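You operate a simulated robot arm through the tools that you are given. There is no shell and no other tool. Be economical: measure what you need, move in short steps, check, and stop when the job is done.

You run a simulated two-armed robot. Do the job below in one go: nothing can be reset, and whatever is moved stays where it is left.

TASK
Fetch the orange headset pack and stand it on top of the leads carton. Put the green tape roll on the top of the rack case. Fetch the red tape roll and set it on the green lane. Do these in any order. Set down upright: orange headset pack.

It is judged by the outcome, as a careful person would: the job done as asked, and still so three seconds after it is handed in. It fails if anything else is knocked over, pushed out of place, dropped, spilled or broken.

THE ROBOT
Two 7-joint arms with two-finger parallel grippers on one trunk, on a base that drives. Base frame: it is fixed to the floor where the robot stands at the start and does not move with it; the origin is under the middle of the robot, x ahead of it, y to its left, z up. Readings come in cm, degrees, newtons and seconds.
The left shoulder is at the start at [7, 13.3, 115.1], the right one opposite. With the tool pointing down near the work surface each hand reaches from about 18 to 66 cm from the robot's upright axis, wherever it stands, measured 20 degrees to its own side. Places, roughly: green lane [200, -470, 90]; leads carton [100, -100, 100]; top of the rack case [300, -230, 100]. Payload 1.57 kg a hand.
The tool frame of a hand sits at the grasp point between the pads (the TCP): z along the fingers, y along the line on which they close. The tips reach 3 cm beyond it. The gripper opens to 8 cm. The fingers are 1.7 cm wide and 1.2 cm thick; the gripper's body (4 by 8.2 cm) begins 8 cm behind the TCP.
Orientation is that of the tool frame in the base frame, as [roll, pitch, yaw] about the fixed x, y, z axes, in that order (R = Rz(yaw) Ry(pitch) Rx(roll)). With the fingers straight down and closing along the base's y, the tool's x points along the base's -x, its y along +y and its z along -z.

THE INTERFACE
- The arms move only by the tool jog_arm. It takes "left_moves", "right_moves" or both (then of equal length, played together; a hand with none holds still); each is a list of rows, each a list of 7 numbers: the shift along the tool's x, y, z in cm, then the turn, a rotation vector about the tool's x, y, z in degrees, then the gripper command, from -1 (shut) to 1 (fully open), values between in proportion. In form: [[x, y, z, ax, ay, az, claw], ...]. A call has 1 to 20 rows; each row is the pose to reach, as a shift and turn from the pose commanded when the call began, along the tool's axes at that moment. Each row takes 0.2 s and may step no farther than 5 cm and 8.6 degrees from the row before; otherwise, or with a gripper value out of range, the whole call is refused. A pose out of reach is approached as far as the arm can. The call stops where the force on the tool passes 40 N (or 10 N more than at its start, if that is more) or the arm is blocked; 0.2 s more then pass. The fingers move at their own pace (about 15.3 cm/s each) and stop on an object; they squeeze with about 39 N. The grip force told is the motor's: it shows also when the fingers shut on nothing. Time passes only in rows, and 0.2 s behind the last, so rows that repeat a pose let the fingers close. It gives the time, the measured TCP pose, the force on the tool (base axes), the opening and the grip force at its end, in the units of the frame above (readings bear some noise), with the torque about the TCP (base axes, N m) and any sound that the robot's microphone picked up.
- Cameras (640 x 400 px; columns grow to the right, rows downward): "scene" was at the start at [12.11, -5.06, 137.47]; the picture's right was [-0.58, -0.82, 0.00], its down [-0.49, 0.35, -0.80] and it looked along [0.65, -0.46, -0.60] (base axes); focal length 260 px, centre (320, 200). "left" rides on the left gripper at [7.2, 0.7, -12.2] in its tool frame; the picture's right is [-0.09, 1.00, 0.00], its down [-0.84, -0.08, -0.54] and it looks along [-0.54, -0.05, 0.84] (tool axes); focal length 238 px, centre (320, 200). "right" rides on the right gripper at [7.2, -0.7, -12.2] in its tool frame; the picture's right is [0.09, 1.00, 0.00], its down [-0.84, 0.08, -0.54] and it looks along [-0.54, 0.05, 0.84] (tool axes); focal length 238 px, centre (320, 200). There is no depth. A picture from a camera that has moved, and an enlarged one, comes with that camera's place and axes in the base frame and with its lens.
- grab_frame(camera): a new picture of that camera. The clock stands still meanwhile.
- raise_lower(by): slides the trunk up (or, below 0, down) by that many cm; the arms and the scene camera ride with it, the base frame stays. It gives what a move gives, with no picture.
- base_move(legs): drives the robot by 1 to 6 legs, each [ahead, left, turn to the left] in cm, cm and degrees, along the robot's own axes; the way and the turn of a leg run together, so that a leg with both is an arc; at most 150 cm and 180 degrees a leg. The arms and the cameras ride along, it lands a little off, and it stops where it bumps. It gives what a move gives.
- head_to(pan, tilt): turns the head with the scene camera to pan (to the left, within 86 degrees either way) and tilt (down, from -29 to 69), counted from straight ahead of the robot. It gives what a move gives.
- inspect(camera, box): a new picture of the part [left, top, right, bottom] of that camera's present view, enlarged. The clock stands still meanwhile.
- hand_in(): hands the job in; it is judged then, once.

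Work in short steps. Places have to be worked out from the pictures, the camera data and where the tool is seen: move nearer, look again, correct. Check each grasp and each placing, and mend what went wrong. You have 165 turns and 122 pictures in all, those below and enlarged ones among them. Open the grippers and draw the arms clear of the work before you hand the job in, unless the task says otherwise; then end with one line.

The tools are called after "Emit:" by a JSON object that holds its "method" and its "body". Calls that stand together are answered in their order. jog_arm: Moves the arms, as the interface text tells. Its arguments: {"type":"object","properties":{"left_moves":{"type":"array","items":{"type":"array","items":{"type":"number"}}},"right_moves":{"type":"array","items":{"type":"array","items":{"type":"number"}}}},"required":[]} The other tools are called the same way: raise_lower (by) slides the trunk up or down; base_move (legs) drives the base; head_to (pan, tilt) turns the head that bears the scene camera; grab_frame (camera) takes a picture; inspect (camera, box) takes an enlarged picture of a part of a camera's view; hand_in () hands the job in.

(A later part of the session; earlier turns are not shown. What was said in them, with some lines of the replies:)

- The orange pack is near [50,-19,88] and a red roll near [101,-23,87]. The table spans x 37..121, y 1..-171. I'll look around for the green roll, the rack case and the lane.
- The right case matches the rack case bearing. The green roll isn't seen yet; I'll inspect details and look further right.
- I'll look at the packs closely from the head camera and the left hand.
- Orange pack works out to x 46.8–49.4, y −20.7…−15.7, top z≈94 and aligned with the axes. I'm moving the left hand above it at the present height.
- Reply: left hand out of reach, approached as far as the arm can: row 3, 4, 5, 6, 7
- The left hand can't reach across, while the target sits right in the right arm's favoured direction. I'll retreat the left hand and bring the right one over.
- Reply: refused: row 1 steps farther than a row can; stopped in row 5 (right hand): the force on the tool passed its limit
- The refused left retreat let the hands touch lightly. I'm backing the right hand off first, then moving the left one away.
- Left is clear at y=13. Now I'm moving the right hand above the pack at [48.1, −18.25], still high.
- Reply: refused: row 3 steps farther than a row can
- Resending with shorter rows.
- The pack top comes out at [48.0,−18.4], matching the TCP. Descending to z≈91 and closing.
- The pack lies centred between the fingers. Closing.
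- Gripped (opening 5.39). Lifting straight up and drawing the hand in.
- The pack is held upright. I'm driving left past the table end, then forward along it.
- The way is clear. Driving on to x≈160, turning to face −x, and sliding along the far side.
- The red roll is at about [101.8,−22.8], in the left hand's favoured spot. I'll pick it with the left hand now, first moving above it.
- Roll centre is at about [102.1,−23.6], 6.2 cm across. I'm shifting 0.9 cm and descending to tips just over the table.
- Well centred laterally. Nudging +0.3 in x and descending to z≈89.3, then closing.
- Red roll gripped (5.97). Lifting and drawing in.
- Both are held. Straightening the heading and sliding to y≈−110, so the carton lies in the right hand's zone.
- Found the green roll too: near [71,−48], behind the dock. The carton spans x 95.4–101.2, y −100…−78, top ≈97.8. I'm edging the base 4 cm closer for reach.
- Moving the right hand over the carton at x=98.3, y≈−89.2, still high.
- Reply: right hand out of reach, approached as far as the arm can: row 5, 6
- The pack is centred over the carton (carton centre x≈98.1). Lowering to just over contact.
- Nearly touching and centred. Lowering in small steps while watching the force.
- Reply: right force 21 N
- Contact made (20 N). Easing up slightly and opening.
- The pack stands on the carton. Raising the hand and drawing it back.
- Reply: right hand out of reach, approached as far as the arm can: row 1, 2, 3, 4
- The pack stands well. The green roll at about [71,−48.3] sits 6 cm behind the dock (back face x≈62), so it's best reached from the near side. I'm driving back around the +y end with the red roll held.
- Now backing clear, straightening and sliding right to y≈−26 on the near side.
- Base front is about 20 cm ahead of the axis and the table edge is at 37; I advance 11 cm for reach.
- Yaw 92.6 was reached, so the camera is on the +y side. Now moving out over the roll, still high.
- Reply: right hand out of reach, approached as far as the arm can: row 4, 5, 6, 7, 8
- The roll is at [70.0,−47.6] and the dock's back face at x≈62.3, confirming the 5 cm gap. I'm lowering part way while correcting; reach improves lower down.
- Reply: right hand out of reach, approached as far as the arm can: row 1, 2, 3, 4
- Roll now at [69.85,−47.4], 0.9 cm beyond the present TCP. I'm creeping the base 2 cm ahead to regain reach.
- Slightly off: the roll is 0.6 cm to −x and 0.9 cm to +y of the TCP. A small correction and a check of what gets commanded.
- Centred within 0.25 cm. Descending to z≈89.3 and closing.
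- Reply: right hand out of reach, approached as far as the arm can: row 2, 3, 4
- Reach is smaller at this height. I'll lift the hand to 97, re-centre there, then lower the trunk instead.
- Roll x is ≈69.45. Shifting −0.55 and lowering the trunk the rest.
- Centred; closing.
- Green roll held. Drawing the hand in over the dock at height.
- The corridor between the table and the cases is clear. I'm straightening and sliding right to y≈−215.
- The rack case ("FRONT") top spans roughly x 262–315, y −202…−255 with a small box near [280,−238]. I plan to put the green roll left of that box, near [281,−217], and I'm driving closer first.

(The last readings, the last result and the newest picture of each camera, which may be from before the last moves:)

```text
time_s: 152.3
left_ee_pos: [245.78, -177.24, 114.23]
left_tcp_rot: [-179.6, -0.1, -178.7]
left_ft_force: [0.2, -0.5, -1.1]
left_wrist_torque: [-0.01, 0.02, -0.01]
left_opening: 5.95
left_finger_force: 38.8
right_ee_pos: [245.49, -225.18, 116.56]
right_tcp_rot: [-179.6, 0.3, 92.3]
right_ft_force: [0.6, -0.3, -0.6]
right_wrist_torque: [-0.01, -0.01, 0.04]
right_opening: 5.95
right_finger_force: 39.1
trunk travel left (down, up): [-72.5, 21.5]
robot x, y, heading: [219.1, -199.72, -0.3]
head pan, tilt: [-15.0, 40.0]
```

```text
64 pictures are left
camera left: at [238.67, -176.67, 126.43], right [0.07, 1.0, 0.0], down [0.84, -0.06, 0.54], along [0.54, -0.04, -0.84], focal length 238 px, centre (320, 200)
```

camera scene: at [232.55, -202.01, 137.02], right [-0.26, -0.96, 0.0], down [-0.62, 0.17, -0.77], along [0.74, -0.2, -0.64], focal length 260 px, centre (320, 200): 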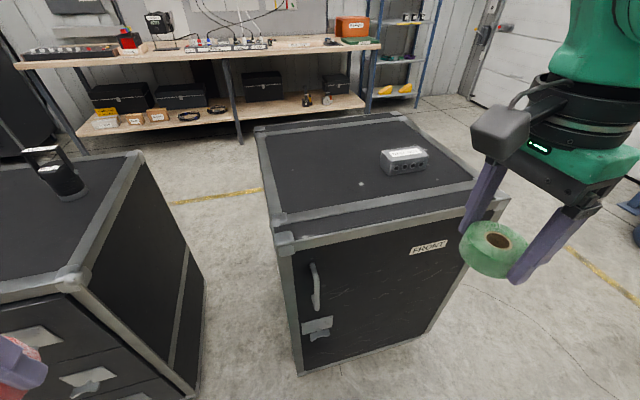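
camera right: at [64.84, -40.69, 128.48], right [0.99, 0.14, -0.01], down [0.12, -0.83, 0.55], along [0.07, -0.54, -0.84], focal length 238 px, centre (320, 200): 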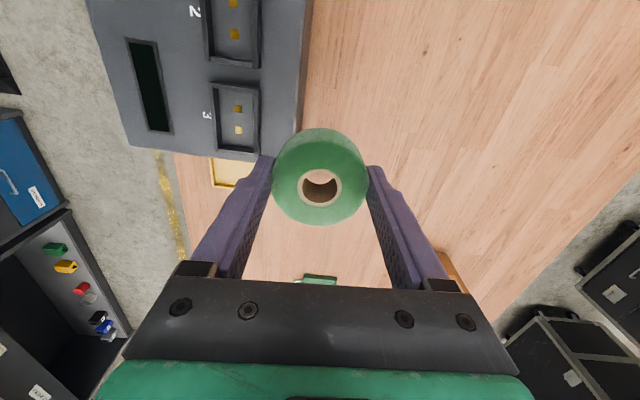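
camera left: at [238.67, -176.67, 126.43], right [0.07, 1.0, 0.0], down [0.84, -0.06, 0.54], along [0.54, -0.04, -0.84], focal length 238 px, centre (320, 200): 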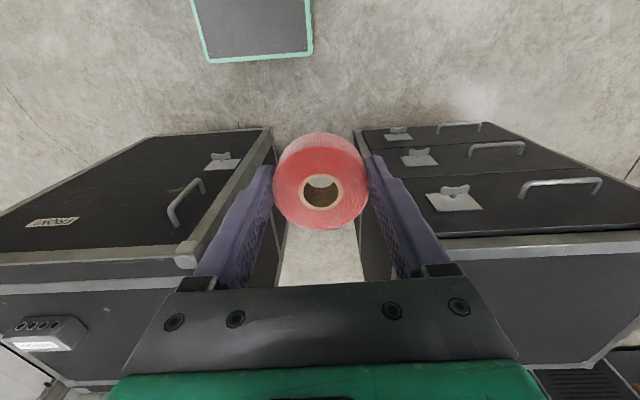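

Triangulating, the case's top is at z≈93.5 with its front edge at x≈271 and a second rail at x≈279. The box sits near [291,−240]. New target for the green roll: [288,−217]. I'm driving 10 cm on and 4 cm left.

Emit:
{"method": "base_move", "body": {"legs": [[10, 4, 0]]}}

Emit:
{"method": "jog_arm", "body": {"right_moves": [[0.5, 4.5, 0, 0, 0, 0, -1], [1, 9, 0, 0, 0, 0, -1], [1.5, 13.5, 0, 0, 0, 0, -1], [2, 18, 0, 0, 0, 0, -1], [2.5, 22.5, 0, 0, 0, 0, -1], [2.5, 26, 0, 0, 0, 0, -1], [2.5, 29, 0, 0, 0, 0, -1], [2.5, 29, 0, 0, 0, 0, -1]]}}

Emit:
{"method": "grab_frame", "body": {"camera": "right"}}

Emit:
{"method": "grab_frame", "body": {"camera": "scene"}}

```text
time_s: 153.5
left_ee_pos: [255.6, -173.44, 114.39]
left_tcp_rot: [-179.8, 0.0, -178.6]
left_ft_force: [0.4, 0.5, -1.2]
left_wrist_torque: [-0.01, -0.03, -0.01]
left_opening: 5.94
left_finger_force: 38.6
right_ee_pos: [255.46, -221.36, 116.56]
right_tcp_rot: [-179.7, 0.2, 92.4]
right_ft_force: [-0.6, -0.8, -1.0]
right_wrist_torque: [0.02, -0.01, 0.04]
right_opening: 5.94
right_finger_force: 39.0
trunk travel left (down, up): [-72.5, 21.5]
robot x, y, heading: [229.3, -195.96, -0.5]
head pan, tilt: [-15.0, 40.0]
```

```text
time_s: 155.3
left_ee_pos: [255.51, -173.23, 114.21]
left_tcp_rot: [-179.7, 0.0, -178.7]
left_ft_force: [0.3, -0.4, -0.6]
left_wrist_torque: [-0.02, -0.01, 0.0]
left_opening: 5.93
left_finger_force: 39.1
right_ee_pos: [281.69, -217.93, 116.03]
right_tcp_rot: [-179.6, 0.3, 92.1]
right_ft_force: [-0.5, -0.1, 0.1]
right_wrist_torque: [0.02, -0.05, 0.01]
right_opening: 5.93
right_finger_force: 38.6
right hand out of reach, approached as far as the arm can: row 7, 8
trunk travel left (down, up): [-72.5, 21.5]
robot x, y, heading: [229.05, -195.91, -0.3]
head pan, tilt: [-15.0, 40.0]
```

```text
63 pictures are left
camera right: at [280.78, -210.81, 128.31], right [0.99, 0.13, -0.01], down [0.11, -0.83, 0.55], along [0.07, -0.54, -0.84], focal length 238 px, centre (320, 200)
```

right: 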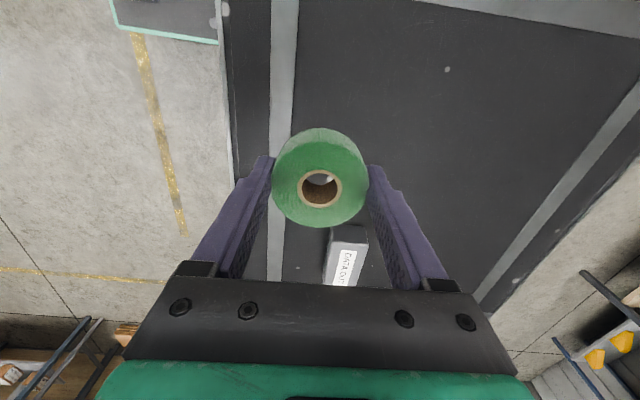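

```text
62 pictures are left
camera scene: at [242.43, -198.05, 137.03], right [-0.26, -0.96, 0.0], down [-0.62, 0.17, -0.77], along [0.74, -0.2, -0.64], focal length 260 px, centre (320, 200)
```

scene: 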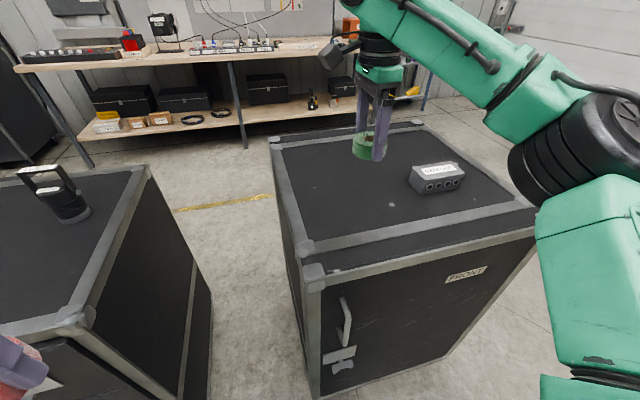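

The rail ends at x≈278.6. I'm advancing the base 5 cm, which carries the roll to x≈286.5, well on the flat.

Emit:
{"method": "base_move", "body": {"legs": [[5.5, 0, 0]]}}

Emit:
{"method": "jog_arm", "body": {"right_moves": [[0, 0, 4.5, 0, 0, 0, -1], [0, 0, 9, 0, 0, 0, -1], [0, 0, 13, 0, 0, 0, -1], [0, 0, 16, 0, 0, 0, -1], [0, 0, 16, 0, 0, 0, -1]]}}

Emit:
{"method": "grab_frame", "body": {"camera": "right"}}

Emit:
{"method": "inspect", "body": {"camera": "scene", "box": [260, 80, 500, 230]}}

```text
time_s: 156.2
left_ee_pos: [260.79, -173.12, 114.27]
left_tcp_rot: [-179.8, 0.2, -178.5]
left_ft_force: [-1.3, -0.1, -0.1]
left_wrist_torque: [0.0, -0.04, 0.0]
left_opening: 5.92
left_finger_force: 38.5
right_ee_pos: [286.76, -217.81, 116.44]
right_tcp_rot: [179.9, 0.2, 92.4]
right_ft_force: [-0.4, 0.5, -0.7]
right_wrist_torque: [0.01, -0.02, 0.01]
right_opening: 5.91
right_finger_force: 38.7
trunk travel left (down, up): [-72.5, 21.5]
robot x, y, heading: [234.86, -195.64, -0.1]
head pan, tilt: [-15.0, 40.0]
```

```text
time_s: 157.4
left_ee_pos: [261.14, -173.3, 114.28]
left_tcp_rot: [-179.6, 0.0, -178.6]
left_ft_force: [-0.1, 0.4, -0.2]
left_wrist_torque: [0.04, -0.03, -0.01]
left_opening: 5.95
left_finger_force: 38.6
right_ee_pos: [287.28, -218.15, 100.12]
right_tcp_rot: [-179.7, 0.2, 92.4]
right_ft_force: [0.2, -0.4, -0.1]
right_wrist_torque: [0.01, 0.0, 0.01]
right_opening: 5.9
right_finger_force: 39.2
trunk travel left (down, up): [-72.5, 21.5]
robot x, y, heading: [235.14, -195.71, -0.0]
head pan, tilt: [-15.0, 40.0]
```

```text
61 pictures are left
camera right: at [286.36, -211.01, 112.34], right [0.99, 0.13, 0.0], down [0.11, -0.83, 0.54], along [0.07, -0.54, -0.84], focal length 238 px, centre (320, 200)
```

right: 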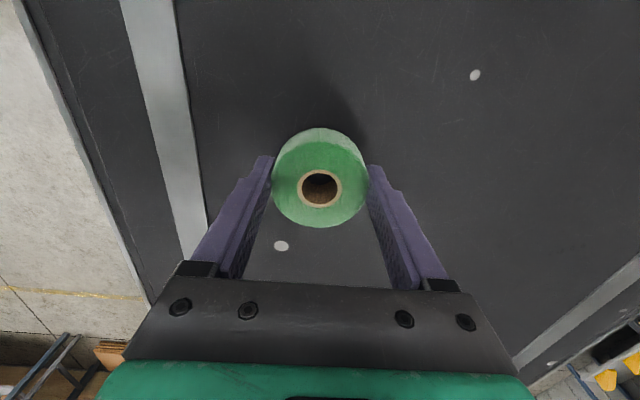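

```text
2.67 times, centred on (380, 155) of scene
camera zoom: at [248.04, -198.08, 137.02], right [-0.26, -0.97, 0.0], down [-0.62, 0.17, -0.77], along [0.74, -0.2, -0.64], focal length 694 px, centre (160, 320)
```

zoom: 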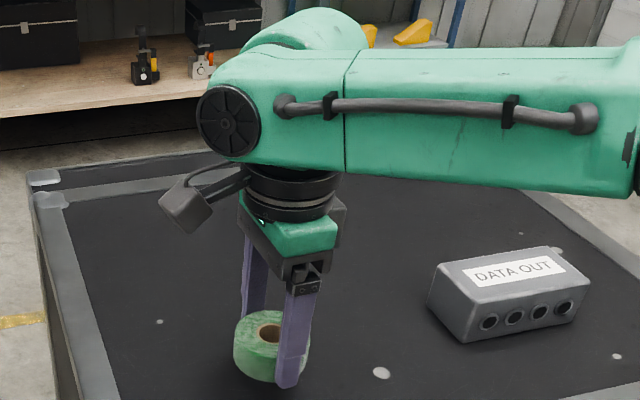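

Positioned over the flat top, clear of the box. Descending gently in small steps.

Emit:
{"method": "jog_arm", "body": {"right_moves": [[0, 0, 0.8, 0, 0, 0, -1], [0, 0, 1.6, 0, 0, 0, -1], [0, 0, 2.2, 0, 0, 0, -1], [0, 0, 2.2, 0, 0, 0, -1]]}}

Emit:
{"method": "inspect", "body": {"camera": "scene", "box": [320, 150, 420, 230]}}

```text
time_s: 158.4
left_ee_pos: [261.02, -173.21, 114.31]
left_tcp_rot: [-179.7, 0.1, -178.6]
left_ft_force: [-0.4, -0.4, -0.7]
left_wrist_torque: [0.0, -0.02, 0.04]
left_opening: 5.94
left_finger_force: 38.7
right_ee_pos: [287.15, -217.9, 98.27]
right_tcp_rot: [179.9, 0.3, 92.3]
right_ft_force: [4.8, -2.0, 21.2]
right_wrist_torque: [0.22, 0.07, -0.01]
right_opening: 5.93
right_finger_force: 39.2
trunk travel left (down, up): [-72.5, 21.5]
robot x, y, heading: [234.73, -196.21, -0.4]
head pan, tilt: [-15.0, 40.0]
```

```text
5.00 times, centred on (370, 190) of scene
camera zoom: at [247.85, -198.01, 137.08], right [-0.26, -0.97, 0.0], down [-0.62, 0.17, -0.77], along [0.74, -0.2, -0.64], focal length 1301 px, centre (70, 250)
```

zoom: 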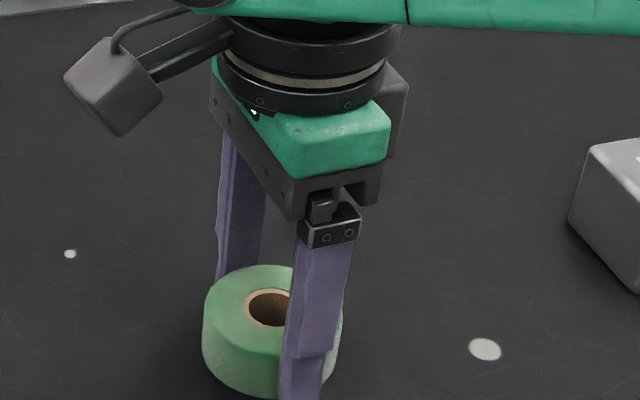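

Contact (21 N), surface at z≈95. Easing up a little and opening.

Emit:
{"method": "jog_arm", "body": {"right_moves": [[0, 0, -0.2, 0, 0, 0, -1], [0, 0, -0.2, 0, 0, 0, -0.2], [0, 0, -0.2, 0, 0, 0, 0.8], [0, 0, -0.2, 0, 0, 0, 1], [0, 0, -0.2, 0, 0, 0, 1]]}}

Emit:
{"method": "jog_arm", "body": {"right_moves": [[0, 0, -3, 0, 0, 0, 1], [0, 0, -7, 0, 0, 0, 1], [0, 0, -11, 0, 0, 0, 1], [0, 0, -15, 0, 0, 0, 1], [0, 0, -18, 0, 0, 0, 1]]}}

Emit:
{"method": "grab_frame", "body": {"camera": "right"}}

Emit:
{"method": "grab_frame", "body": {"camera": "scene"}}

```text
time_s: 159.6
left_ee_pos: [261.21, -173.34, 114.28]
left_tcp_rot: [-179.9, 0.0, -178.7]
left_ft_force: [-0.4, -0.2, -0.7]
left_wrist_torque: [0.01, 0.05, 0.0]
left_opening: 5.93
left_finger_force: 39.0
right_ee_pos: [287.25, -217.91, 98.11]
right_tcp_rot: [-179.7, 0.3, 92.5]
right_ft_force: [0.8, -0.4, 1.2]
right_wrist_torque: [-0.02, -0.01, 0.01]
right_opening: 8.0
right_finger_force: 0.1
trunk travel left (down, up): [-72.5, 21.5]
robot x, y, heading: [234.81, -195.86, -0.1]
head pan, tilt: [-15.0, 40.0]
```

```text
time_s: 160.8
left_ee_pos: [261.2, -173.18, 114.27]
left_tcp_rot: [-179.7, -0.2, -178.6]
left_ft_force: [0.2, 0.1, -0.4]
left_wrist_torque: [-0.02, 0.0, 0.04]
left_opening: 5.92
left_finger_force: 39.1
right_ee_pos: [287.28, -217.77, 116.09]
right_tcp_rot: [-179.6, 0.3, 92.3]
right_ft_force: [-0.9, -0.2, 0.8]
right_wrist_torque: [0.03, 0.03, 0.01]
right_opening: 8.02
right_finger_force: 0.0
trunk travel left (down, up): [-72.5, 21.5]
robot x, y, heading: [234.58, -195.88, -0.2]
head pan, tilt: [-15.0, 40.0]
```

```text
58 pictures are left
camera right: at [286.36, -210.74, 128.22], right [0.99, 0.13, -0.01], down [0.11, -0.83, 0.54], along [0.07, -0.54, -0.84], focal length 238 px, centre (320, 200)
```

right: 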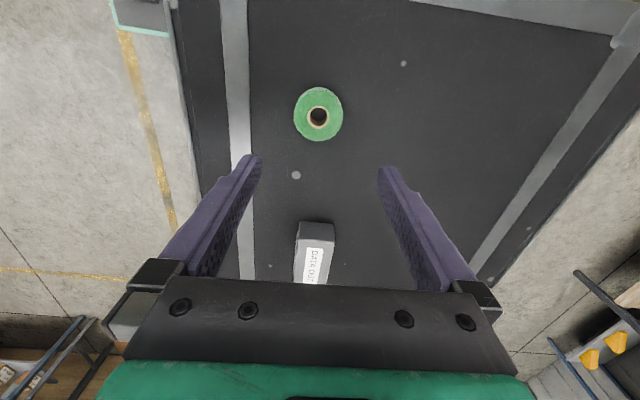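

```text
57 pictures are left
camera scene: at [248.13, -198.07, 137.01], right [-0.26, -0.97, 0.0], down [-0.62, 0.17, -0.77], along [0.74, -0.2, -0.64], focal length 260 px, centre (320, 200)
```

scene: 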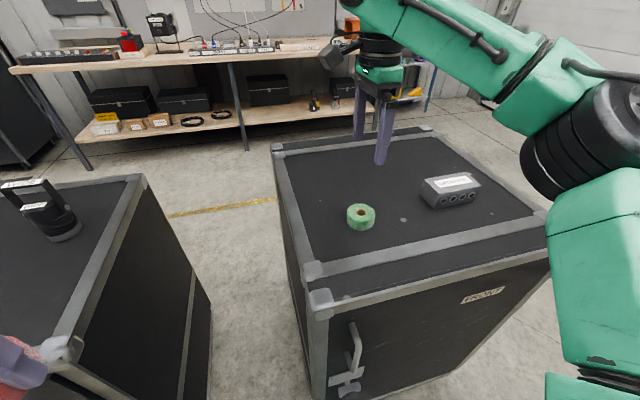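

The green roll rests on the case top. Retracting the hand, backing off and turning toward the packing bench.

Emit:
{"method": "jog_arm", "body": {"right_moves": [[0, -4.5, 0, 0, 0, -8, 1], [0, -9, 0, 0, 0, -16, 1], [0, -13.5, 0, 0, 0, -24, 1], [0, -18, 0, 0, 0, -32, 1], [0, -22.5, 0, 0, 0, -40, 1], [0, -26, 0, 0, 0, -48, 1], [0, -26, 0, 0, 0, -56, 1], [0, -26, 0, 0, 0, -64, 1], [0, -26, 0, 0, 0, -72, 1], [0, -26, 0, 0, 0, -80, 1], [0, -26, 0, 0, 0, -88, 1]]}}

Emit:
{"method": "base_move", "body": {"legs": [[-45, 0, 0], [0, 0, -90]]}}

Emit:
{"method": "head_to", "body": {"pan": 0, "tilt": 15}}

Emit:
{"method": "grab_frame", "body": {"camera": "scene"}}

Emit:
{"method": "inspect", "body": {"camera": "scene", "box": [180, 140, 460, 315]}}

```text
time_s: 163.2
left_ee_pos: [261.3, -173.26, 114.14]
left_tcp_rot: [-179.8, 0.0, -178.7]
left_ft_force: [0.2, -0.7, -0.6]
left_wrist_torque: [0.01, 0.02, -0.02]
left_opening: 5.91
left_finger_force: 39.1
right_ee_pos: [261.38, -218.91, 116.27]
right_tcp_rot: [-179.8, -0.3, -179.5]
right_ft_force: [0.5, 0.0, 0.4]
right_wrist_torque: [0.05, 0.01, -0.01]
right_opening: 7.98
right_finger_force: 0.0
trunk travel left (down, up): [-72.5, 21.5]
robot x, y, heading: [235.05, -195.95, -0.3]
head pan, tilt: [-15.0, 40.0]
```

```text
time_s: 169.7
left_ee_pos: [212.75, -221.68, 114.29]
left_tcp_rot: [-179.7, -0.1, 91.6]
left_ft_force: [-0.2, 0.3, -1.1]
left_wrist_torque: [0.01, 0.01, -0.02]
left_opening: 5.93
left_finger_force: 39.2
right_ee_pos: [167.15, -222.02, 116.14]
right_tcp_rot: [-179.8, -0.2, 90.7]
right_ft_force: [0.2, 0.3, -0.1]
right_wrist_torque: [0.03, 0.0, 0.0]
right_opening: 8.01
right_finger_force: 0.0
trunk travel left (down, up): [-72.5, 21.5]
robot x, y, heading: [190.22, -195.31, -89.9]
head pan, tilt: [-15.0, 40.0]
```

```text
time_s: 170.6
left_ee_pos: [212.83, -221.73, 114.2]
left_tcp_rot: [-179.8, -0.1, 91.7]
left_ft_force: [-0.4, 0.1, 1.0]
left_wrist_torque: [0.02, 0.0, -0.05]
left_opening: 5.91
left_finger_force: 39.4
right_ee_pos: [167.18, -222.21, 116.21]
right_tcp_rot: [-179.9, -0.4, 90.6]
right_ft_force: [0.4, -0.9, 0.7]
right_wrist_torque: [0.01, -0.01, -0.02]
right_opening: 8.02
right_finger_force: 0.1
trunk travel left (down, up): [-72.5, 21.5]
robot x, y, heading: [189.8, -195.55, -90.1]
head pan, tilt: [0.0, 15.0]
```

```text
56 pictures are left
camera scene: at [190.1, -209.91, 140.97], right [-1.0, 0.0, 0.0], down [0.0, 0.26, -0.97], along [0.0, -0.97, -0.26], focal length 260 px, centre (320, 200)
```

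scene: 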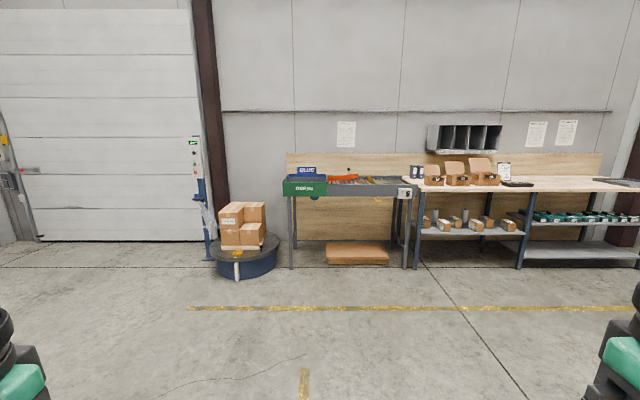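

```text
2.29 times, centred on (320, 228) of scene
camera zoom: at [190.1, -209.91, 140.97], right [-1.0, 0.0, 0.0], down [0.0, 0.26, -0.97], along [0.0, -0.97, -0.26], focal length 595 px, centre (320, 137)
```

zoom: 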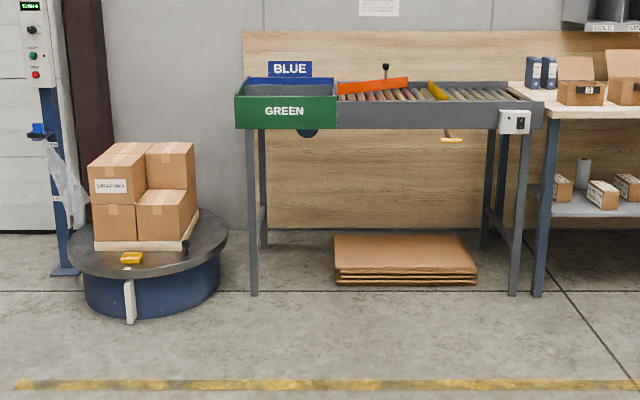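

The green lane is the open green-fronted channel at the conveyor's left end (x≈183–224). I'm driving up toward it and looking again.

Emit:
{"method": "base_move", "body": {"legs": [[150, 0, 0], [40, 5, 0]]}}

Emit:
{"method": "head_to", "body": {"pan": 10, "tilt": 35}}

Emit:
{"method": "grab_frame", "body": {"camera": "scene"}}

Emit:
{"method": "grab_frame", "body": {"camera": "left"}}

```text
time_s: 180.3
left_ee_pos: [218.59, -413.8, 114.26]
left_tcp_rot: [-179.9, -0.1, 92.0]
left_ft_force: [0.0, -1.0, -1.0]
left_wrist_torque: [-0.03, -0.01, -0.03]
left_opening: 5.94
left_finger_force: 39.8
right_ee_pos: [172.83, -414.36, 116.16]
right_tcp_rot: [-179.8, -0.3, 91.0]
right_ft_force: [0.6, 0.7, -0.2]
right_wrist_torque: [-0.01, 0.02, 0.01]
right_opening: 7.98
right_finger_force: 0.0
trunk travel left (down, up): [-72.5, 21.5]
robot x, y, heading: [195.73, -387.74, -89.6]
head pan, tilt: [0.0, 15.0]
```

```text
time_s: 181.1
left_ee_pos: [218.61, -413.84, 114.18]
left_tcp_rot: [-179.8, 0.0, 92.0]
left_ft_force: [-0.8, 0.3, -0.2]
left_wrist_torque: [-0.02, 0.01, 0.0]
left_opening: 5.95
left_finger_force: 38.5
right_ee_pos: [172.94, -414.55, 116.31]
right_tcp_rot: [-179.7, -0.4, 91.0]
right_ft_force: [-0.3, 0.0, -0.4]
right_wrist_torque: [-0.02, 0.0, 0.02]
right_opening: 8.01
right_finger_force: 0.0
trunk travel left (down, up): [-72.5, 21.5]
robot x, y, heading: [195.53, -388.02, -89.6]
head pan, tilt: [10.0, 35.0]
```

```text
54 pictures are left
camera scene: at [197.33, -401.49, 137.78], right [-0.98, -0.18, 0.0], down [-0.1, 0.56, -0.82], along [0.15, -0.81, -0.57], focal length 260 px, centre (320, 200)
```

scene: 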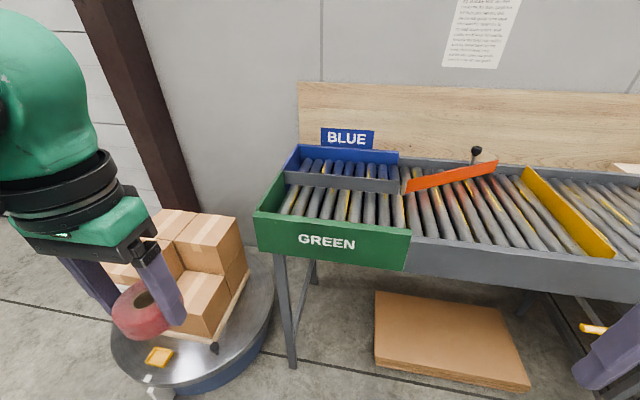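

```text
53 pictures are left
camera left: at [219.14, -406.69, 126.43], right [1.0, -0.06, 0.0], down [-0.05, -0.84, 0.54], along [-0.03, -0.54, -0.84], focal length 238 px, centre (320, 200)
```

left: 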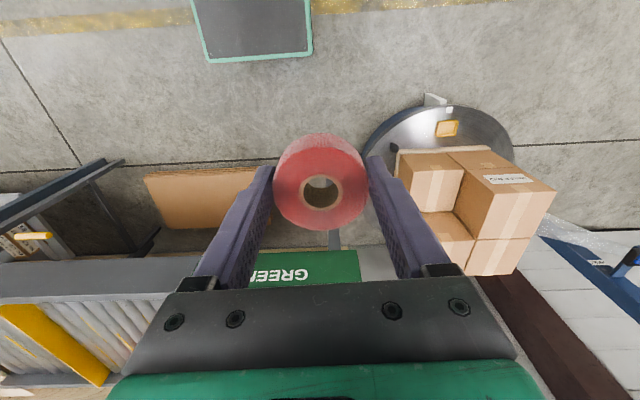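

The lane spans x 184–225 between the green wall (y≈−456) and the divider (y≈−483). My target for the red roll is [204,−469]. I'm moving the base 22 ahead and 13 to the right.

Emit:
{"method": "base_move", "body": {"legs": [[22, -13, 0]]}}

Emit:
{"method": "jog_arm", "body": {"left_moves": [[-4.8, 0, 0, 0, 0, 0, -1], [-9.6, 0, 0, 0, 0, 0, -1], [-14.4, 0, 0, 0, 0, 0, -1], [-19.2, 0, 0, 0, 0, 0, -1], [-24, 0, 0, 0, 0, 0, -1], [-28, 0, 0, 0, 0, 0, -1], [-28, 0, 0, 0, 0, 0, -1]]}}

Emit:
{"method": "grab_frame", "body": {"camera": "left"}}

Emit:
{"method": "grab_frame", "body": {"camera": "scene"}}

```text
time_s: 182.9
left_ee_pos: [205.79, -435.87, 114.26]
left_tcp_rot: [-179.7, -0.1, 91.9]
left_ft_force: [0.0, 0.1, -1.4]
left_wrist_torque: [0.01, 0.01, 0.02]
left_opening: 5.94
left_finger_force: 39.0
right_ee_pos: [159.97, -436.39, 116.28]
right_tcp_rot: [-179.8, -0.2, 90.9]
right_ft_force: [0.1, 0.1, 0.1]
right_wrist_torque: [-0.03, -0.01, 0.03]
right_opening: 8.01
right_finger_force: 0.1
trunk travel left (down, up): [-72.5, 21.5]
robot x, y, heading: [182.68, -409.56, -89.7]
head pan, tilt: [10.0, 35.0]
```

```text
time_s: 184.5
left_ee_pos: [206.51, -464.08, 114.24]
left_tcp_rot: [-179.7, 0.0, 91.8]
left_ft_force: [0.6, -0.4, 0.2]
left_wrist_torque: [-0.01, -0.01, 0.04]
left_opening: 5.95
left_finger_force: 38.8
right_ee_pos: [160.11, -436.4, 116.41]
right_tcp_rot: [-179.7, -0.2, 90.9]
right_ft_force: [0.1, 0.0, 0.0]
right_wrist_torque: [0.0, 0.02, 0.01]
right_opening: 8.0
right_finger_force: 0.0
trunk travel left (down, up): [-72.5, 21.5]
robot x, y, heading: [182.75, -409.72, -89.7]
head pan, tilt: [10.0, 35.0]
```

```text
52 pictures are left
camera left: at [207.21, -456.82, 126.43], right [1.0, -0.06, 0.0], down [-0.05, -0.84, 0.54], along [-0.04, -0.54, -0.84], focal length 238 px, centre (320, 200)
```

left: 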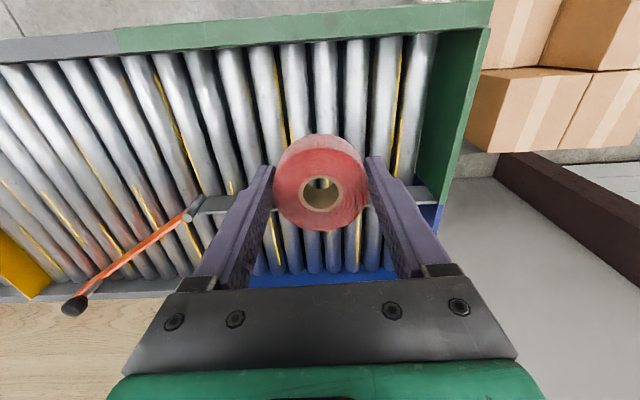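

```text
51 pictures are left
camera scene: at [184.48, -423.39, 137.78], right [-0.98, -0.18, 0.0], down [-0.1, 0.56, -0.82], along [0.15, -0.81, -0.57], focal length 260 px, centre (320, 200)
```

scene: 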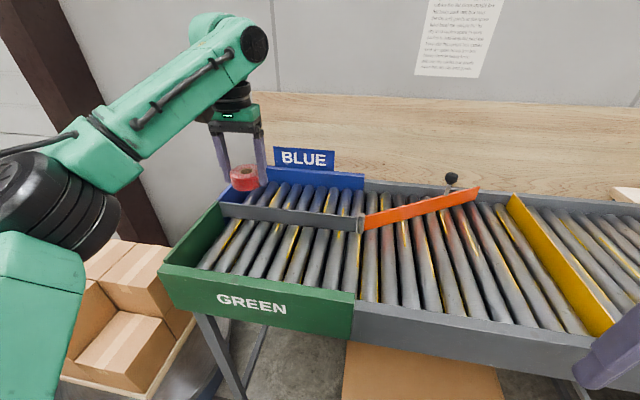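

The lane's inner y range is −456.5…−479. I'm centring at [205,−468] and descending to z≈97.

Emit:
{"method": "jog_arm", "body": {"left_moves": [[-3.9, -1.5, 0, 0, 0, 0, -1], [-3.9, -1.5, 4.5, 0, 0, 0, -1], [-3.9, -1.5, 9, 0, 0, 0, -1], [-3.9, -1.5, 13.5, 0, 0, 0, -1], [-3.9, -1.5, 17, 0, 0, 0, -1], [-3.9, -1.5, 17, 0, 0, 0, -1]]}}

Emit:
{"method": "grab_frame", "body": {"camera": "left"}}

Emit:
{"method": "inspect", "body": {"camera": "scene", "box": [140, 100, 380, 250]}}

```text
time_s: 185.9
left_ee_pos: [205.19, -467.82, 97.15]
left_tcp_rot: [-179.8, 0.0, 92.0]
left_ft_force: [0.0, -0.4, -1.8]
left_wrist_torque: [-0.01, -0.01, -0.03]
left_opening: 5.95
left_finger_force: 38.9
left hand out of reach, approached as far as the arm can: row 1
right_ee_pos: [160.05, -436.38, 116.25]
right_tcp_rot: [-179.8, -0.2, 90.9]
right_ft_force: [0.7, -0.1, 0.1]
right_wrist_torque: [0.01, 0.0, 0.02]
right_opening: 8.01
right_finger_force: 0.0
trunk travel left (down, up): [-72.5, 21.5]
robot x, y, heading: [182.63, -409.58, -89.6]
head pan, tilt: [10.0, 35.0]
```

```text
50 pictures are left
camera left: at [205.7, -460.56, 109.4], right [1.0, -0.06, 0.0], down [-0.05, -0.84, 0.54], along [-0.04, -0.54, -0.84], focal length 238 px, centre (320, 200)
```

left: 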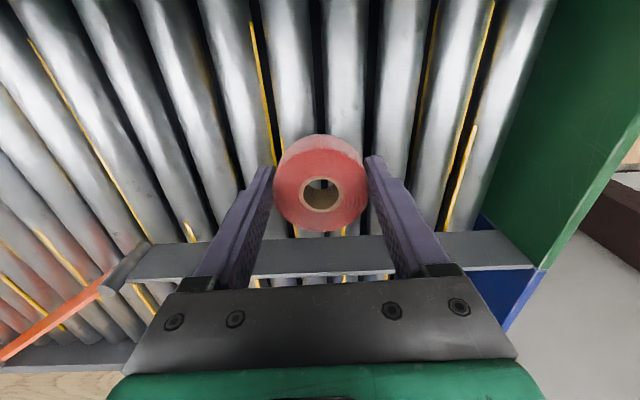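

```text
2.67 times, centred on (260, 175) of scene
camera zoom: at [184.42, -423.45, 137.78], right [-0.98, -0.18, 0.0], down [-0.1, 0.56, -0.82], along [0.15, -0.81, -0.57], focal length 694 px, centre (480, 267)
```

zoom: 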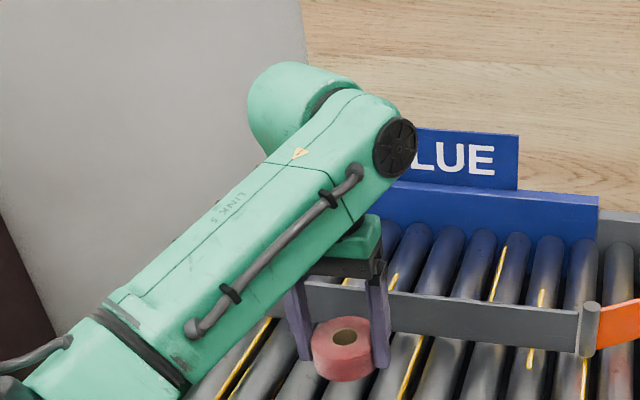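

The roller pitch is ≈5 cm against a 6 cm roll, so I want it centred over a gap between two rollers for stable support. Zooming to find the gap.

Emit:
{"method": "inspect", "body": {"camera": "left", "box": [200, 0, 440, 290]}}

```text
1.38 times, centred on (320, 145) of left
camera zoom: at [205.7, -460.56, 109.4], right [1.0, -0.06, 0.0], down [-0.05, -0.84, 0.54], along [-0.04, -0.54, -0.84], focal length 329 px, centre (320, 276)
```

zoom: 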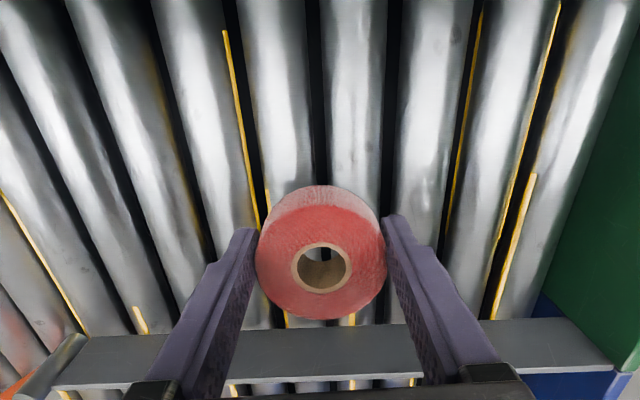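

The gap is at x≈205.2, right under the TCP. Descending slowly until contact.

Emit:
{"method": "jog_arm", "body": {"left_moves": [[0, 0, 2, 0, 0, 0, -1], [0, 0, 4, 0, 0, 0, -1], [0, 0, 4.8, 0, 0, 0, -1], [0, 0, 5.4, 0, 0, 0, -1], [0, 0, 5.4, 0, 0, 0, -1]]}}

Emit:
{"method": "grab_frame", "body": {"camera": "left"}}

```text
time_s: 187.1
left_ee_pos: [204.99, -467.79, 91.7]
left_tcp_rot: [-179.7, 0.0, 92.0]
left_ft_force: [-0.3, 0.4, 0.3]
left_wrist_torque: [-0.03, -0.02, -0.03]
left_opening: 5.92
left_finger_force: 39.2
right_ee_pos: [160.01, -436.32, 116.17]
right_tcp_rot: [-179.8, -0.2, 90.9]
right_ft_force: [0.1, -0.4, -0.5]
right_wrist_torque: [-0.01, 0.03, 0.01]
right_opening: 8.01
right_finger_force: 0.0
trunk travel left (down, up): [-72.5, 21.5]
robot x, y, heading: [182.76, -409.64, -89.4]
head pan, tilt: [10.0, 35.0]
```

```text
47 pictures are left
camera left: at [205.64, -460.61, 104.0], right [1.0, -0.06, 0.0], down [-0.05, -0.84, 0.54], along [-0.04, -0.54, -0.84], focal length 238 px, centre (320, 200)
```

left: 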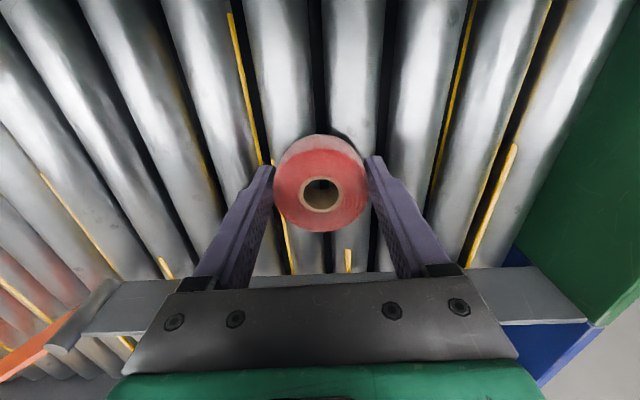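

Emit:
{"method": "jog_arm", "body": {"left_moves": [[0.1, 0.1, 0.6, 0, 0, 0, -1], [0.1, 0.1, 1.2, 0, 0, 0, -1], [0.1, 0.1, 1.8, 0, 0, 0, -1], [0.1, 0.1, 1.8, 0, 0, 0, -1]]}}

```text
time_s: 187.9
left_ee_pos: [205.18, -467.7, 91.2]
left_tcp_rot: [-179.9, 1.0, 92.1]
left_ft_force: [-1.6, 8.2, 16.1]
left_wrist_torque: [0.66, 0.02, 0.04]
left_opening: 5.94
left_finger_force: 39.2
right_ee_pos: [159.82, -436.01, 116.33]
right_tcp_rot: [-179.8, 0.0, 90.9]
right_ft_force: [-1.1, 0.3, 0.2]
right_wrist_torque: [0.01, -0.01, -0.02]
right_opening: 7.98
right_finger_force: 0.1
trunk travel left (down, up): [-72.5, 21.5]
robot x, y, heading: [183.07, -409.37, -89.5]
head pan, tilt: [10.0, 35.0]
stopped in row 4 (left hand): the force on the tool passed its limit (the readings are from after the stop); the commanded pose is now the measured one
```

Contact at TCP z≈91.2 (roller tops ≈88). Relieving slightly and opening.

Emit:
{"method": "jog_arm", "body": {"left_moves": [[0, 0, -0.1, 0, 0, 0, -1], [0, 0, -0.1, 0, 0, 0, -1]]}}

Emit:
{"method": "grab_frame", "body": {"camera": "left"}}

```text
time_s: 188.6
left_ee_pos: [205.21, -467.79, 90.99]
left_tcp_rot: [-179.9, 1.1, 92.0]
left_ft_force: [0.2, 5.6, 16.8]
left_wrist_torque: [0.57, -0.04, 0.03]
left_opening: 5.91
left_finger_force: 38.9
right_ee_pos: [159.93, -436.09, 116.34]
right_tcp_rot: [-179.8, 0.0, 90.9]
right_ft_force: [-0.5, 0.0, -1.2]
right_wrist_torque: [0.02, -0.01, -0.03]
right_opening: 8.0
right_finger_force: 0.1
trunk travel left (down, up): [-72.5, 21.5]
robot x, y, heading: [183.21, -409.98, -89.8]
head pan, tilt: [10.0, 35.0]
```

```text
46 pictures are left
camera left: at [205.71, -460.32, 103.21], right [1.0, -0.06, 0.0], down [-0.05, -0.83, 0.56], along [-0.03, -0.56, -0.83], focal length 238 px, centre (320, 200)
```

left: 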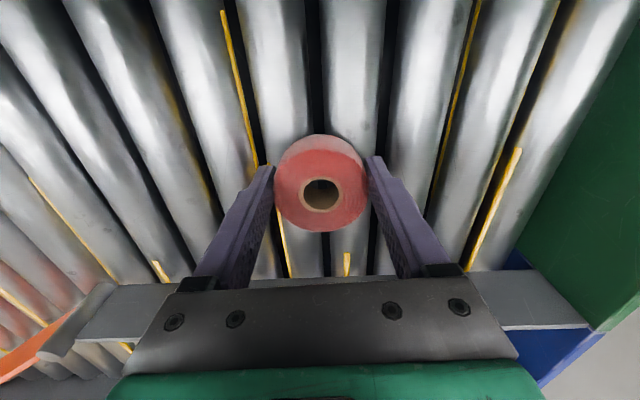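

Emit:
{"method": "jog_arm", "body": {"left_moves": [[0, 0, -0.2, 0, 0, 0, -1], [0, 0, -0.25, 0, 0, 0, -0.2], [0, 0, -0.25, 0, 0, 0, 0.8], [0, 0, -0.25, 0, 0, 0, 1], [0, 0, -0.25, 0, 0, 0, 1]]}}

Emit:
{"method": "grab_frame", "body": {"camera": "left"}}

```text
time_s: 189.8
left_ee_pos: [205.27, -468.01, 91.04]
left_tcp_rot: [-179.7, 0.8, 92.1]
left_ft_force: [0.3, 0.2, 0.5]
left_wrist_torque: [-0.02, 0.0, -0.01]
left_opening: 7.97
left_finger_force: 0.1
right_ee_pos: [160.05, -436.51, 116.28]
right_tcp_rot: [-179.8, -0.3, 90.9]
right_ft_force: [-0.3, 0.2, 0.0]
right_wrist_torque: [0.0, 0.02, 0.0]
right_opening: 7.97
right_finger_force: 0.1
trunk travel left (down, up): [-72.5, 21.5]
robot x, y, heading: [182.82, -409.78, -89.3]
head pan, tilt: [10.0, 35.0]
```

```text
45 pictures are left
camera left: at [205.8, -460.72, 103.13], right [1.0, -0.06, 0.0], down [-0.05, -0.83, 0.55], along [-0.03, -0.55, -0.83], focal length 238 px, centre (320, 200)
```

left: 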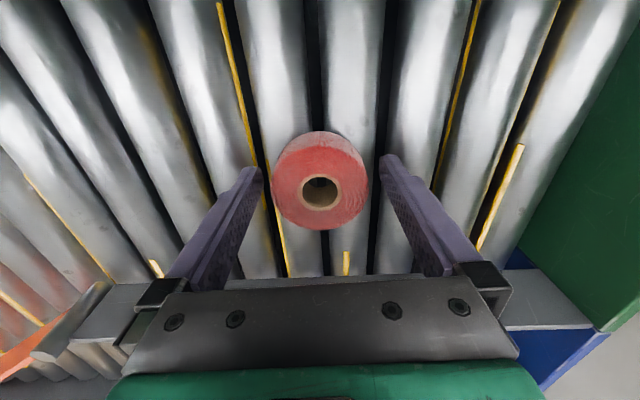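

The roll rests flat on two rollers. Raising the hand straight up, then drawing it back and checking.

Emit:
{"method": "jog_arm", "body": {"left_moves": [[0, 0, -3, 0, 0, 0, 1], [0, 0, -7, 0, 0, 0, 1], [0, 0, -11, 0, 0, 0, 1], [0, 0, -15, 0, 0, 0, 1], [0, 0, -19, 0, 0, 0, 1], [4.5, 0, -21, 0, 0, 0, 1], [9, 0, -21, 0, 0, 0, 1], [13.5, 0, -21, 0, 0, 0, 1], [18, 0, -21, 0, 0, 0, 1], [22.5, 0, -21, 0, 0, 0, 1], [27, 0, -21, 0, 0, 0, 1]]}}

Emit:
{"method": "grab_frame", "body": {"camera": "scene"}}

Emit:
{"method": "inspect", "body": {"camera": "scene", "box": [160, 150, 360, 300]}}

```text
time_s: 192.2
left_ee_pos: [204.41, -440.44, 111.76]
left_tcp_rot: [-179.9, 0.9, 91.9]
left_ft_force: [-0.2, -1.2, -0.5]
left_wrist_torque: [0.0, -0.01, -0.01]
left_opening: 7.97
left_finger_force: 0.1
right_ee_pos: [160.19, -436.41, 116.3]
right_tcp_rot: [-179.8, -0.2, 90.9]
right_ft_force: [-0.3, 0.8, 1.0]
right_wrist_torque: [-0.04, 0.0, 0.0]
right_opening: 8.01
right_finger_force: 0.0
trunk travel left (down, up): [-72.5, 21.5]
robot x, y, heading: [182.61, -409.75, -89.7]
head pan, tilt: [10.0, 35.0]
```

```text
44 pictures are left
camera scene: at [184.44, -423.24, 137.8], right [-0.98, -0.18, 0.0], down [-0.1, 0.56, -0.82], along [0.15, -0.81, -0.57], focal length 260 px, centre (320, 200)
```

scene: 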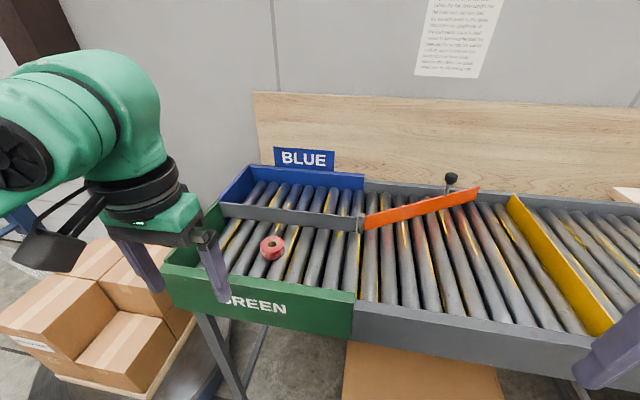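

```text
2.67 times, centred on (260, 225) of scene
camera zoom: at [184.44, -423.24, 137.8], right [-0.98, -0.18, 0.0], down [-0.1, 0.56, -0.82], along [0.15, -0.81, -0.57], focal length 694 px, centre (480, 133)
```

zoom: 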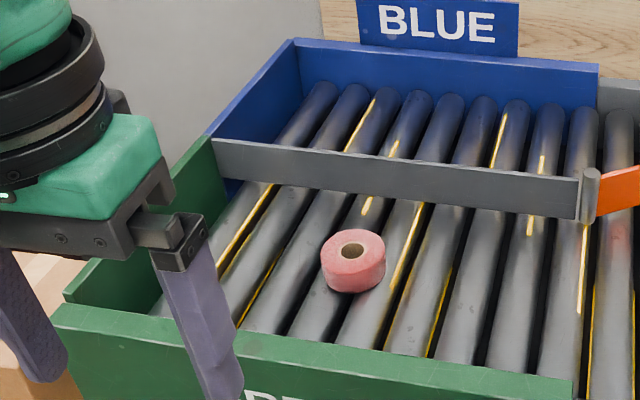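

All three are in place. Backing the robot off a little so the arms are well clear, then handing in.

Emit:
{"method": "base_move", "body": {"legs": [[-35, 0, 0]]}}

Emit:
{"method": "grab_frame", "body": {"camera": "scene"}}

```text
time_s: 194.4
left_ee_pos: [204.28, -405.99, 111.74]
left_tcp_rot: [-179.7, 0.7, 92.1]
left_ft_force: [0.5, 0.3, 0.5]
left_wrist_torque: [0.01, 0.01, 0.02]
left_opening: 7.98
left_finger_force: 0.0
right_ee_pos: [159.83, -401.85, 116.27]
right_tcp_rot: [-179.8, -0.3, 91.0]
right_ft_force: [0.5, -0.9, -0.8]
right_wrist_torque: [-0.04, 0.01, -0.01]
right_opening: 8.0
right_finger_force: 0.1
trunk travel left (down, up): [-72.5, 21.5]
robot x, y, heading: [182.62, -375.28, -89.8]
head pan, tilt: [10.0, 35.0]
```

```text
42 pictures are left
camera scene: at [184.2, -388.88, 137.76], right [-0.98, -0.18, 0.0], down [-0.1, 0.56, -0.82], along [0.15, -0.81, -0.57], focal length 260 px, centre (320, 200)
```

scene: 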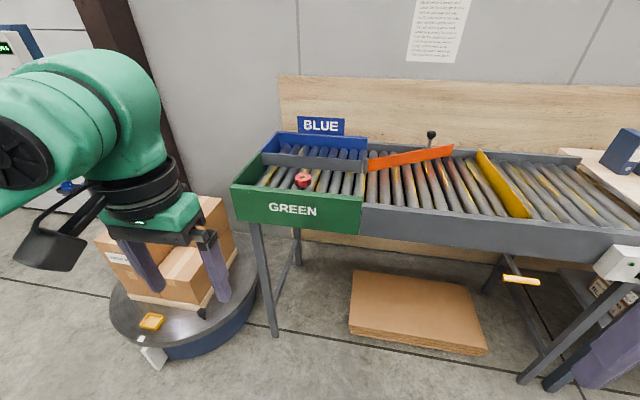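

The red roll lies steady in the green lane, the grippers are open and the arms are clear. Handing in.

Emit:
{"method": "hand_in", "body": {}}

```text
The job is handed in.
```

The job is handed in: the orange headset pack stands upright on the leads carton, the green tape roll is on top of the rack case, and the red tape roll is on the green lane. The two hands brushed lightly early on, with nothing disturbed, and I did not look back at the pack or the green roll after leaving them.
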